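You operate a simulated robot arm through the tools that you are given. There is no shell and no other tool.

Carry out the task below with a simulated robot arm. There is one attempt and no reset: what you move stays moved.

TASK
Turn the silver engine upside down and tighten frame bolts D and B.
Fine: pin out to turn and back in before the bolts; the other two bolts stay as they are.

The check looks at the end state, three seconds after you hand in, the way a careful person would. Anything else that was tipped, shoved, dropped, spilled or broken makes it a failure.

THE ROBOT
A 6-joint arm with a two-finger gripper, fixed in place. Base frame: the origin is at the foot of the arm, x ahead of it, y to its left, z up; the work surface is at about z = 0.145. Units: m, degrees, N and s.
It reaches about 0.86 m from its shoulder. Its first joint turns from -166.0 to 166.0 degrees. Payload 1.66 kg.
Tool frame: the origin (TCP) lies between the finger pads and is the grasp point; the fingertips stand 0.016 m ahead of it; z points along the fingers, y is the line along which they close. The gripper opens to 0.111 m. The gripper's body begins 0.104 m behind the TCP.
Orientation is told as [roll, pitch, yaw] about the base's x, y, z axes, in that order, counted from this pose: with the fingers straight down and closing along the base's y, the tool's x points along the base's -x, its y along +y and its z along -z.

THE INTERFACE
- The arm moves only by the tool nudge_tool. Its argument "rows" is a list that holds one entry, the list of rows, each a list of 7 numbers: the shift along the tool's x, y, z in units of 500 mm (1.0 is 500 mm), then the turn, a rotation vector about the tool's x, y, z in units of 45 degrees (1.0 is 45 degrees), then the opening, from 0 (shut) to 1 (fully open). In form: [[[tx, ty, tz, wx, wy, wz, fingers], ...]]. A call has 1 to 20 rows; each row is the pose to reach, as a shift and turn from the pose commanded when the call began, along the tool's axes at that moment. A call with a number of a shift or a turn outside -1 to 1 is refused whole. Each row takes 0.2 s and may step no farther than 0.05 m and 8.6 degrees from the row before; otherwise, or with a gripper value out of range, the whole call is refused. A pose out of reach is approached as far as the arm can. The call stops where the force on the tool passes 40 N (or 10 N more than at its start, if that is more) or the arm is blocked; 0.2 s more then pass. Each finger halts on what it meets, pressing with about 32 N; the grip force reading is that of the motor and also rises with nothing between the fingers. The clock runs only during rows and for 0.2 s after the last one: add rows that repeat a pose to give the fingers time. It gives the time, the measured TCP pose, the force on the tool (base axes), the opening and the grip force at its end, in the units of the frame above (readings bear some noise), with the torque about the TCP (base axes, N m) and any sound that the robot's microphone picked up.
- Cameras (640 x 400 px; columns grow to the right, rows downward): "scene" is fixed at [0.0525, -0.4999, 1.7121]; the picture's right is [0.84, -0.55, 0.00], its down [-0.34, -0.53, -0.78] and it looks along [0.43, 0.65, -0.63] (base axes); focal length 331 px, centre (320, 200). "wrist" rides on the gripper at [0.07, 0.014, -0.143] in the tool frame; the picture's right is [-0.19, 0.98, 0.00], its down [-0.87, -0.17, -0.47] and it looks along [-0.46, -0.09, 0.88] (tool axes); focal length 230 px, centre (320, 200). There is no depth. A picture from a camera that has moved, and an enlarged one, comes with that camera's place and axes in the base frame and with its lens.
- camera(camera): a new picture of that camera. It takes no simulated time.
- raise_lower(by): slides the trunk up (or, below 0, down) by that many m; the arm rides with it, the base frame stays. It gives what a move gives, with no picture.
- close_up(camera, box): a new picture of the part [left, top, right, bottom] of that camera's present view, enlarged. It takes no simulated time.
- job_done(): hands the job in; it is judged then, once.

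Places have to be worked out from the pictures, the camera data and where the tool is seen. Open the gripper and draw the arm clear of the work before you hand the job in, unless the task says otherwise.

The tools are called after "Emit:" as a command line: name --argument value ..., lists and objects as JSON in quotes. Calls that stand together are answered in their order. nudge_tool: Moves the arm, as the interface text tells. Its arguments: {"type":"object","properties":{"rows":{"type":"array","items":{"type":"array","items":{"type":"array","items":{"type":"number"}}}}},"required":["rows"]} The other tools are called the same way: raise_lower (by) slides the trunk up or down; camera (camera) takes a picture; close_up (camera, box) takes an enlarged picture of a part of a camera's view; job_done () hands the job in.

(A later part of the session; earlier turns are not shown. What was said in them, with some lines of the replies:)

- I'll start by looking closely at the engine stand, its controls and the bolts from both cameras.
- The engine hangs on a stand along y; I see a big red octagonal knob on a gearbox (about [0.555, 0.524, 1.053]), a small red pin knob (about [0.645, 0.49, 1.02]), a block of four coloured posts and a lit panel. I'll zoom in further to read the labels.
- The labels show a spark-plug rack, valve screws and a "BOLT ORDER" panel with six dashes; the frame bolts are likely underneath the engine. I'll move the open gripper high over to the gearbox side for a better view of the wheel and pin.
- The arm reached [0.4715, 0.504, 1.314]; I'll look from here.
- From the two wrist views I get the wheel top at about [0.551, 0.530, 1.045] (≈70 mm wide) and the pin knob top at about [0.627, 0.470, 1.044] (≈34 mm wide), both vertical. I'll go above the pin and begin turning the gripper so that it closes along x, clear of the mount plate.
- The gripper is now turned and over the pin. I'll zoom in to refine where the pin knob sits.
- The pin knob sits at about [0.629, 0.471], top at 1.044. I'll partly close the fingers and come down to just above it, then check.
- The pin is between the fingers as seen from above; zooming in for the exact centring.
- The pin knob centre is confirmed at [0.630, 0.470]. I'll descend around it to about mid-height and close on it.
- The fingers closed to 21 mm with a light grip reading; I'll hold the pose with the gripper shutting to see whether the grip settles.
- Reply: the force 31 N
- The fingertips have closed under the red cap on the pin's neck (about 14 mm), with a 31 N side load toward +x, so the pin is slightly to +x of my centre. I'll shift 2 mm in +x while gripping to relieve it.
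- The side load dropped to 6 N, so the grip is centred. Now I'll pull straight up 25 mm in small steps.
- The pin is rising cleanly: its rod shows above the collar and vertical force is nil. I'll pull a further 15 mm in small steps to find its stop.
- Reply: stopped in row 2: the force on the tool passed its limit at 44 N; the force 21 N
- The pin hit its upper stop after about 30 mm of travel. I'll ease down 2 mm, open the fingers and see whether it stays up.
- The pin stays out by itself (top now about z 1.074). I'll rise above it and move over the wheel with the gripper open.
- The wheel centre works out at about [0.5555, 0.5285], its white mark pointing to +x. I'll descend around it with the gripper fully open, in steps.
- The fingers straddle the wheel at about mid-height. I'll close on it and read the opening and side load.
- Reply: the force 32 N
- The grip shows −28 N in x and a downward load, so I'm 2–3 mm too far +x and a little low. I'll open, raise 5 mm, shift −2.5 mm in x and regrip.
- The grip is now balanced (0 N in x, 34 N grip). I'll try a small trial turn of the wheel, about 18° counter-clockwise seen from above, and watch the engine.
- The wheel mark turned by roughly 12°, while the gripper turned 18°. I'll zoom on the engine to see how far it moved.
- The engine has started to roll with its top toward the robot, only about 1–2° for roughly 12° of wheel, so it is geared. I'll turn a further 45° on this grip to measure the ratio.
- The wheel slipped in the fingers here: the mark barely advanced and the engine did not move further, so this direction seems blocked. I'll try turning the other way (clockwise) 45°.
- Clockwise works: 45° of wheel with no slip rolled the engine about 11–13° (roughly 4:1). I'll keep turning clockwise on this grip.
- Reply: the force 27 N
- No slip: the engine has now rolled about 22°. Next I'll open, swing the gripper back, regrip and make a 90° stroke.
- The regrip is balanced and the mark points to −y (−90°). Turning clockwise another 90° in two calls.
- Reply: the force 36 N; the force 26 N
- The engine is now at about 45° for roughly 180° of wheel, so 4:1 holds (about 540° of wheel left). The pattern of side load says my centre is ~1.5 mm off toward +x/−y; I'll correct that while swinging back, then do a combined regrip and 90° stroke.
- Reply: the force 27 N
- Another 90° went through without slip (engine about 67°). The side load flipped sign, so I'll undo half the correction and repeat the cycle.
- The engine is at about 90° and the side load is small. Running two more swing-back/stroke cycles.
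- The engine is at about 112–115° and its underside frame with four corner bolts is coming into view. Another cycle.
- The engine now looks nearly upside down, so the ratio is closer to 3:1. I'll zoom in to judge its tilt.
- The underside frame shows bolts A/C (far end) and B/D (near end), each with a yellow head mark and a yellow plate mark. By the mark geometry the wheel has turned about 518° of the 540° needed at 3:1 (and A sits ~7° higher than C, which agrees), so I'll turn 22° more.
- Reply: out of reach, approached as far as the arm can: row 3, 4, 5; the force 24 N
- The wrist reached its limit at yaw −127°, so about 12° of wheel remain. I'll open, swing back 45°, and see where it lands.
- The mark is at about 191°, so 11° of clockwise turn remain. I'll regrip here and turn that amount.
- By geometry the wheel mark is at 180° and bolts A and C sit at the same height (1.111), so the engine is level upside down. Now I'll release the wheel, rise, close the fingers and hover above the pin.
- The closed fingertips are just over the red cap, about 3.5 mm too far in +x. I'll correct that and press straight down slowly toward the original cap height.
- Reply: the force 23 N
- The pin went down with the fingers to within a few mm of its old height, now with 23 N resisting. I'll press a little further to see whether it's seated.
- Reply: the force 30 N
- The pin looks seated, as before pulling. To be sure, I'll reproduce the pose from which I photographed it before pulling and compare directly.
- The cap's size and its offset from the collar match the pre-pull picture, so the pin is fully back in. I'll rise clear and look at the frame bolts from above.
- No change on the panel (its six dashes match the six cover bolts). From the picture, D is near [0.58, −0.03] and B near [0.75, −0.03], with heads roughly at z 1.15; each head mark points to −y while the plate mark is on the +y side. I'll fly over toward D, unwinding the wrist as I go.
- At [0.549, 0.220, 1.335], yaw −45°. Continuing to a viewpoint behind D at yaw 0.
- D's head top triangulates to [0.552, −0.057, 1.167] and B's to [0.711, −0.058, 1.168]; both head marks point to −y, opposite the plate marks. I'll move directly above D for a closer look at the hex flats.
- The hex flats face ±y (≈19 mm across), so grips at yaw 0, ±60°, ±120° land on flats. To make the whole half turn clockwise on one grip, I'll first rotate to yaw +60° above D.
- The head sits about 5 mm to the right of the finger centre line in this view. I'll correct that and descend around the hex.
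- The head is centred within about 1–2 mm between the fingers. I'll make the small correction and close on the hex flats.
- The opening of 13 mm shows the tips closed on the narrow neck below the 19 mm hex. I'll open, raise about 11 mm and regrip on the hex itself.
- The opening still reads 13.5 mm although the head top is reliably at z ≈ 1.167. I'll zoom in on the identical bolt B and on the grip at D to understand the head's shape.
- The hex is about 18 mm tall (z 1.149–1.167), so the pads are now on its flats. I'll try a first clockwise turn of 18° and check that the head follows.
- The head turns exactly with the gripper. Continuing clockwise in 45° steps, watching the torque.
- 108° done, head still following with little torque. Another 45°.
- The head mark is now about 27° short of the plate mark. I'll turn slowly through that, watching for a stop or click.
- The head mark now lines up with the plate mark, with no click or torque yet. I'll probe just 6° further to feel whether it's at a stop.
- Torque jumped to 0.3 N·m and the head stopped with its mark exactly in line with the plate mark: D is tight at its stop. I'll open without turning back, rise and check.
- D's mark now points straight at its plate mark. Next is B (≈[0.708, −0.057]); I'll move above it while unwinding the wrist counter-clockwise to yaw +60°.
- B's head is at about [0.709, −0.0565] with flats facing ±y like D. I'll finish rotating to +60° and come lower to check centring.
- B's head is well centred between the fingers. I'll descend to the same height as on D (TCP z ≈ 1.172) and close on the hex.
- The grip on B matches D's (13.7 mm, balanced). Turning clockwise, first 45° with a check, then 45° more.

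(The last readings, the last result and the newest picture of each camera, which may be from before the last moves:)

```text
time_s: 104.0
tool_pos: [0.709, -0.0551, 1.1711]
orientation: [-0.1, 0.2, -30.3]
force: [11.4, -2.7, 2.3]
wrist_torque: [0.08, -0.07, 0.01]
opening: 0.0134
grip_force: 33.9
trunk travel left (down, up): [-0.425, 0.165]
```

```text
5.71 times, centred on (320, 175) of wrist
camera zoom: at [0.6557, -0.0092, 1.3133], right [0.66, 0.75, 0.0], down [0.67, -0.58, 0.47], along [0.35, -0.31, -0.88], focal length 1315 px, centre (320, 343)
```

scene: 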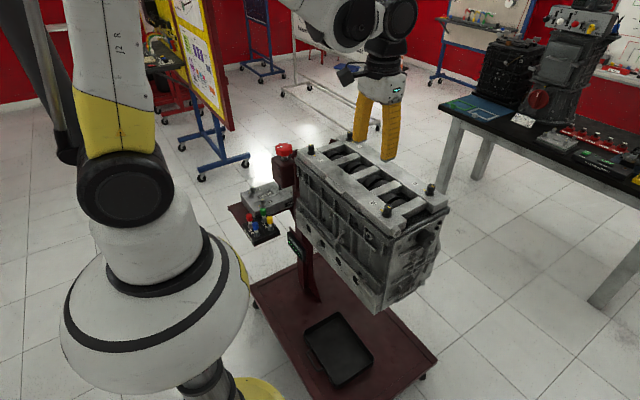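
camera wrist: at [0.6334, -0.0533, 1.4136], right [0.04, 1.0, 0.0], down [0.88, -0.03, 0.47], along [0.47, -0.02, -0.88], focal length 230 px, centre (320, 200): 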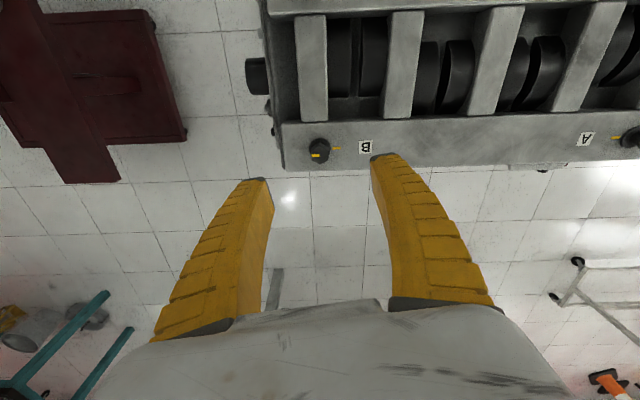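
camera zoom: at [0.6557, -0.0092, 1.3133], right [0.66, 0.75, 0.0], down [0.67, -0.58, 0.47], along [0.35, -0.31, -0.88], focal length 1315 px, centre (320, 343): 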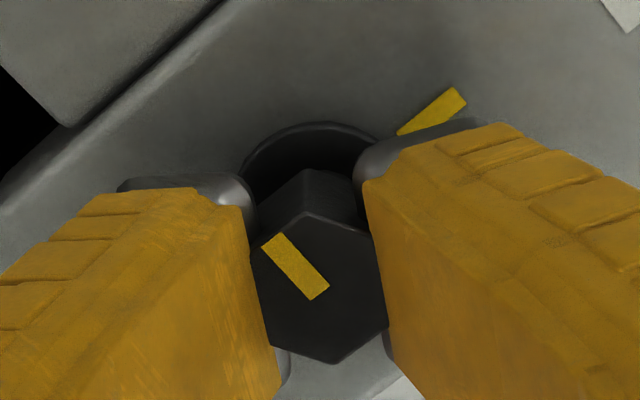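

B's head follows the gripper; 90° done. Turning the remaining 90° plus a few degrees to find the stop.

Emit:
nudge_tool --rows '[[[0, 0, 0, 0, 0, 0.15, 0.0], [0, 0, 0, 0, 0, 0.3, 0.0], [0, 0, 0, 0, 0, 0.45, 0.0], [0, 0, 0, 0, 0, 0.6, 0.0], [0, 0, 0, 0, 0, 0.75, 0.0], [0, 0, 0, 0, 0, 0.9, 0.0], [0, 0, 0, 0, 0, 1.0, 0.0], [0, 0, 0, 0, 0, 1.0, 0.0]]]'

Emit:
nudge_tool --rows '[[[0, 0, 0, 0, 0, 0.12, 0.0], [0, 0, 0, 0, 0, 0.24, 0.0], [0, 0, 0, 0, 0, 0.36, 0.0], [0, 0, 0, 0, 0, 0.48, 0.0], [0, 0, 0, 0, 0, 0.6, 0.0], [0, 0, 0, 0, 0, 0.72, 0.0], [0, 0, 0, 0, 0, 0.84, 0.0], [0, 0, 0, 0, 0, 0.94, 0.0], [0, 0, 0, 0, 0, 1.0, 0.0], [0, 0, 0, 0, 0, 1.0, 0.0]]]'

Emit:
close_up --camera "wrist" --box '[285, 130, 355, 210]'

```text
time_s: 105.8
tool_pos: [0.7085, -0.0554, 1.1727]
orientation: [-0.2, 0.2, -75.1]
force: [-2.0, -1.9, -10.6]
wrist_torque: [0.13, -0.11, 0.0]
opening: 0.0133
grip_force: 33.7
trunk travel left (down, up): [-0.425, 0.165]
```

```text
time_s: 108.0
tool_pos: [0.7085, -0.0548, 1.1732]
orientation: [-0.2, -0.1, -120.2]
force: [0.1, -2.0, -6.3]
wrist_torque: [-0.23, 0.03, 0.07]
opening: 0.0127
grip_force: 34.0
trunk travel left (down, up): [-0.425, 0.165]
```

```text
5.00 times, centred on (320, 170) of wrist
camera zoom: at [0.7561, -0.0024, 1.3137], right [0.75, -0.66, 0.0], down [-0.58, -0.66, 0.47], along [-0.31, -0.35, -0.88], focal length 1150 px, centre (320, 350)
```

zoom: 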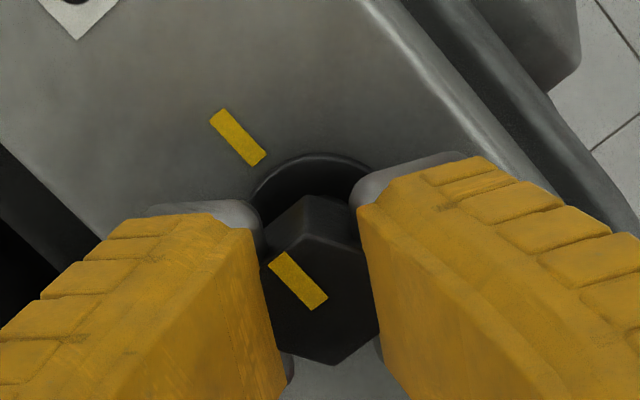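

B's mark now lines up with its plate mark, as D's did. I'll probe 6° more to confirm the stop, as on D.

Emit:
nudge_tool --rows '[[[0, 0, 0, 0, 0, 0.05, 0.0], [0, 0, 0, 0, 0, 0.1, 0.0], [0, 0, 0, 0, 0, 0.14, 0.0], [0, 0, 0, 0, 0, 0.14, 0.0]]]'

Emit:
close_up --camera "wrist" --box '[285, 130, 355, 210]'

```text
time_s: 109.0
tool_pos: [0.7079, -0.0557, 1.1727]
orientation: [-0.3, -0.1, -126.3]
force: [-0.6, 1.0, -3.6]
wrist_torque: [0.06, -0.08, 0.25]
opening: 0.0124
grip_force: 34.2
trunk travel left (down, up): [-0.425, 0.165]
```

```text
5.00 times, centred on (320, 170) of wrist
camera zoom: at [0.7616, -0.0079, 1.3139], right [0.68, -0.74, 0.0], down [-0.65, -0.6, 0.47], along [-0.35, -0.32, -0.88], focal length 1150 px, centre (320, 350)
```

zoom: 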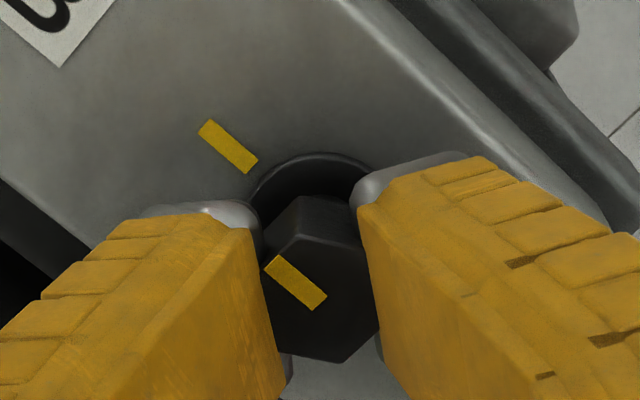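

Torque rose to 0.25 N·m and the head stopped in line, so B is tight too. I'll open, rise straight up and check all four bolts.

Emit:
nudge_tool --rows '[[[0, 0, 0, 0, 0, 0, 0.4], [0, 0, 0, 0, 0, 0, 0.5], [0, 0, -0.05, 0, 0, 0, 0.5], [0, 0, -0.13, 0, 0, 0, 0.5], [0, 0, -0.22, 0, 0, 0, 0.8], [0, 0, -0.3, 0, 0, 0, 1.0], [0, 0, -0.38, 0, 0, 0, 1.0], [0, 0, -0.38, 0, 0, 0, 1.0]]]'

Emit:
close_up --camera "wrist" --box '[220, 70, 420, 220]'

Emit:
close_up --camera "scene" --box '[280, 120, 440, 260]'

Emit:
close_up --camera "scene" --box '[370, 170, 450, 240]'

Emit:
camera --camera "scene"

```text
time_s: 110.8
tool_pos: [0.7103, -0.0582, 1.3639]
orientation: [-0.1, -0.1, -126.4]
force: [-0.4, 0.2, -0.1]
wrist_torque: [0.01, 0.03, -0.03]
opening: 0.1109
grip_force: 0.1
trunk travel left (down, up): [-0.425, 0.165]
```

```text
2.67 times, centred on (320, 145) of wrist
camera zoom: at [0.7624, -0.0102, 1.5048], right [0.68, -0.74, 0.0], down [-0.65, -0.6, 0.47], along [-0.35, -0.32, -0.88], focal length 614 px, centre (320, 347)
```

zoom: 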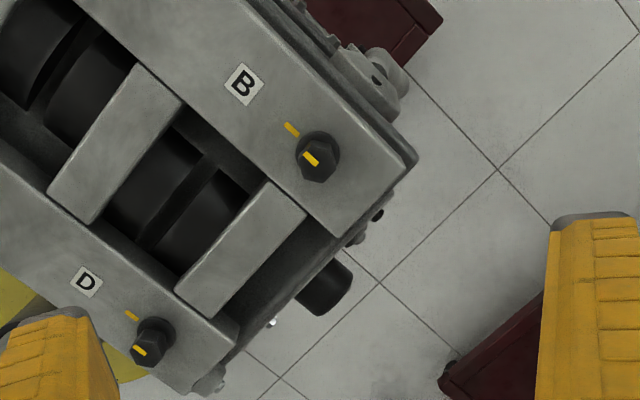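

```text
2.86 times, centred on (360, 190) of scene
camera zoom: at [0.0525, -0.4999, 1.7121], right [0.84, -0.55, 0.0], down [-0.34, -0.53, -0.78], along [0.43, 0.65, -0.63], focal length 945 px, centre (206, 229)
```

zoom: 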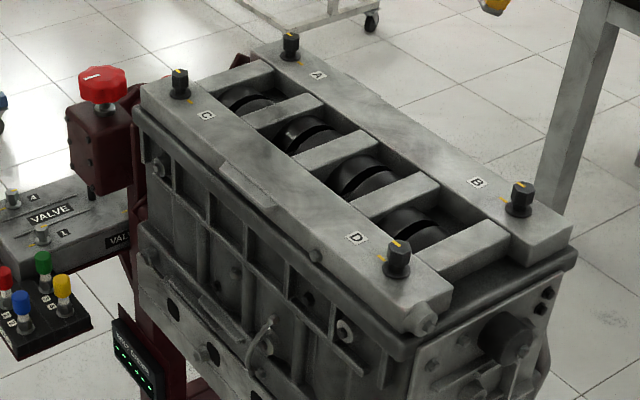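

```text
5.71 times, centred on (410, 205) of scene
camera zoom: at [0.0525, -0.4999, 1.7121], right [0.84, -0.55, 0.0], down [-0.34, -0.53, -0.78], along [0.43, 0.65, -0.63], focal length 1890 px, centre (-194, 171)
```

zoom: 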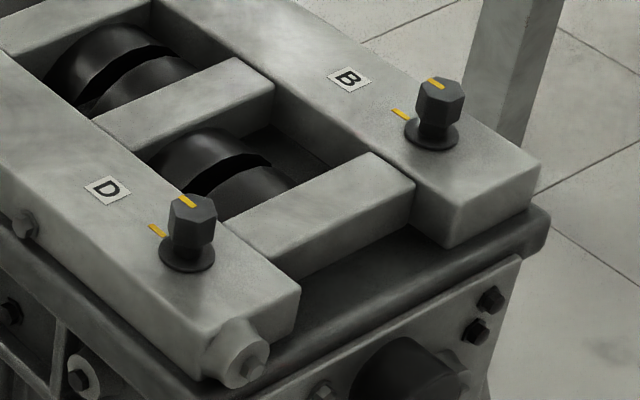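

```text
taken
```

scene: 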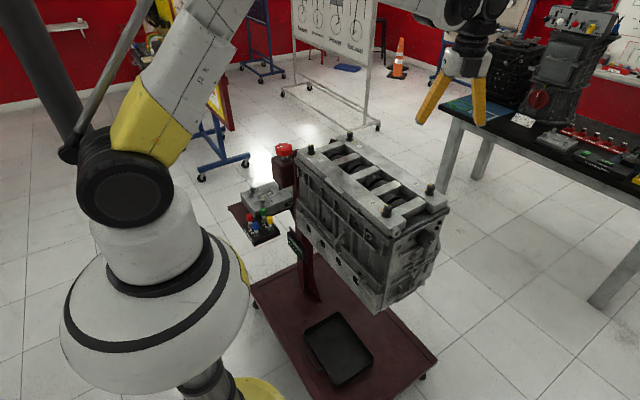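

D and B both show their head marks pointing at the plate marks. I'll check A and C up close and draw the arm back toward its starting place, high and clear.

Emit:
nudge_tool --rows '[[[0, -0.04, -0.06, 0, 0, 0, 1], [-0.001, -0.12, -0.1, 0, 0, 0, 1], [-0.002, -0.2, -0.12, 0, 0, 0, 1], [-0.002, -0.28, -0.12, 0, 0, 0, 1], [-0.003, -0.36, -0.12, 0, 0, 0, 1], [-0.004, -0.44, -0.12, 0, 0, 0, 1], [-0.004, -0.52, -0.12, 0, 0, 0, 1], [-0.005, -0.6, -0.12, 0, 0, 0, 1], [-0.006, -0.68, -0.12, 0, 0, 0, 1], [-0.006, -0.716, -0.12, 0, 0, 0, 1], [-0.006, -0.716, -0.12, 0, 0, 0, 1]]]'

Emit:
close_up --camera "scene" --box '[295, 125, 375, 175]'

Emit:
camera --camera "scene"

Emit:
camera --camera "wrist"

```text
time_s: 113.2
tool_pos: [0.4183, 0.1524, 1.4236]
orientation: [-0.2, 0.0, -126.5]
force: [-0.3, -0.7, 0.9]
wrist_torque: [-0.04, -0.02, 0.01]
opening: 0.111
grip_force: 0.1
trunk travel left (down, up): [-0.425, 0.165]
```

```text
8.00 times, centred on (335, 150) of scene
camera zoom: at [0.0525, -0.4999, 1.7121], right [0.84, -0.55, 0.0], down [-0.34, -0.53, -0.78], along [0.43, 0.65, -0.63], focal length 2646 px, centre (200, 600)
```

zoom: 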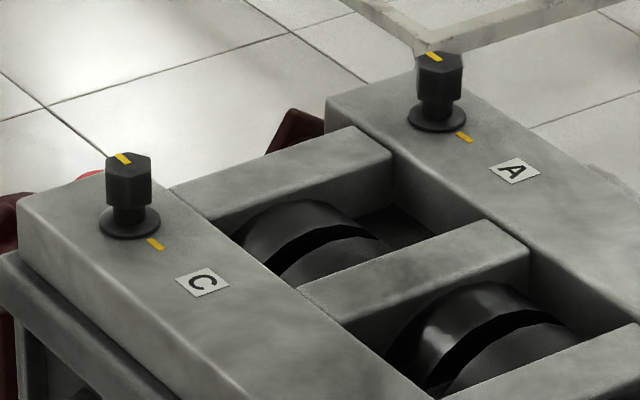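

```text
taken
```

scene: 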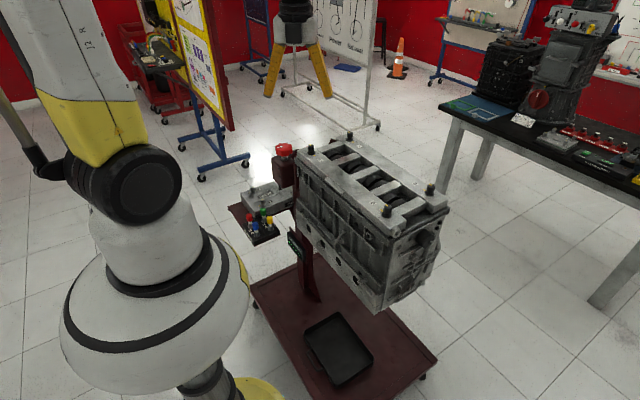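

```text
taken
camera wrist: at [0.4713, 0.2004, 1.565], right [0.68, -0.74, 0.0], down [-0.65, -0.6, 0.47], along [-0.35, -0.32, -0.88], focal length 230 px, centre (320, 200)
```

wrist: 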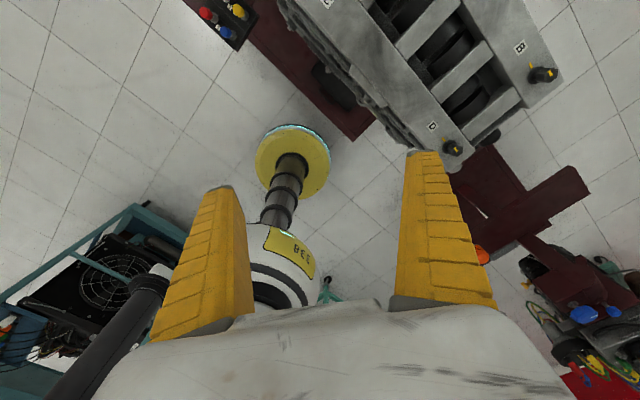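

The engine is level and upside down, the pin is back in, D and B are aligned at their stops, and A and C still show their marks opposite, untouched. The gripper is open and the arm is clear, so I'm handing in.

Emit:
job_done

```text
The job is handed in.
```

The silver engine is upside down and level, and frame bolts D and B are tight. I've handed the job in but haven't seen the result of the check.

- **Turning:** I pulled the pin out, turned the engine over with the red wheel, and pushed the pin back in before touching the bolts. The wheel only goes clockwise: I tried counter-clockwise first and it stopped almost at once.
- **Pin:** its position matches the picture I took before pulling it, to within about 1 mm.
- **Bolts D and B:** each took a half turn clockwise. Both then stopped, and their head marks point at the plate marks. I tightened D first, then B.
- **Bolts A and C:** I didn't touch them, and their marks still point the opposite way.
- **Bolt order panel:** it still shows six dashes. I took it to be for the six valve-cover bolts.

The gripper is open, and the arm is back near its starting position, clear of the engine. I saw nothing else moved or knocked over.
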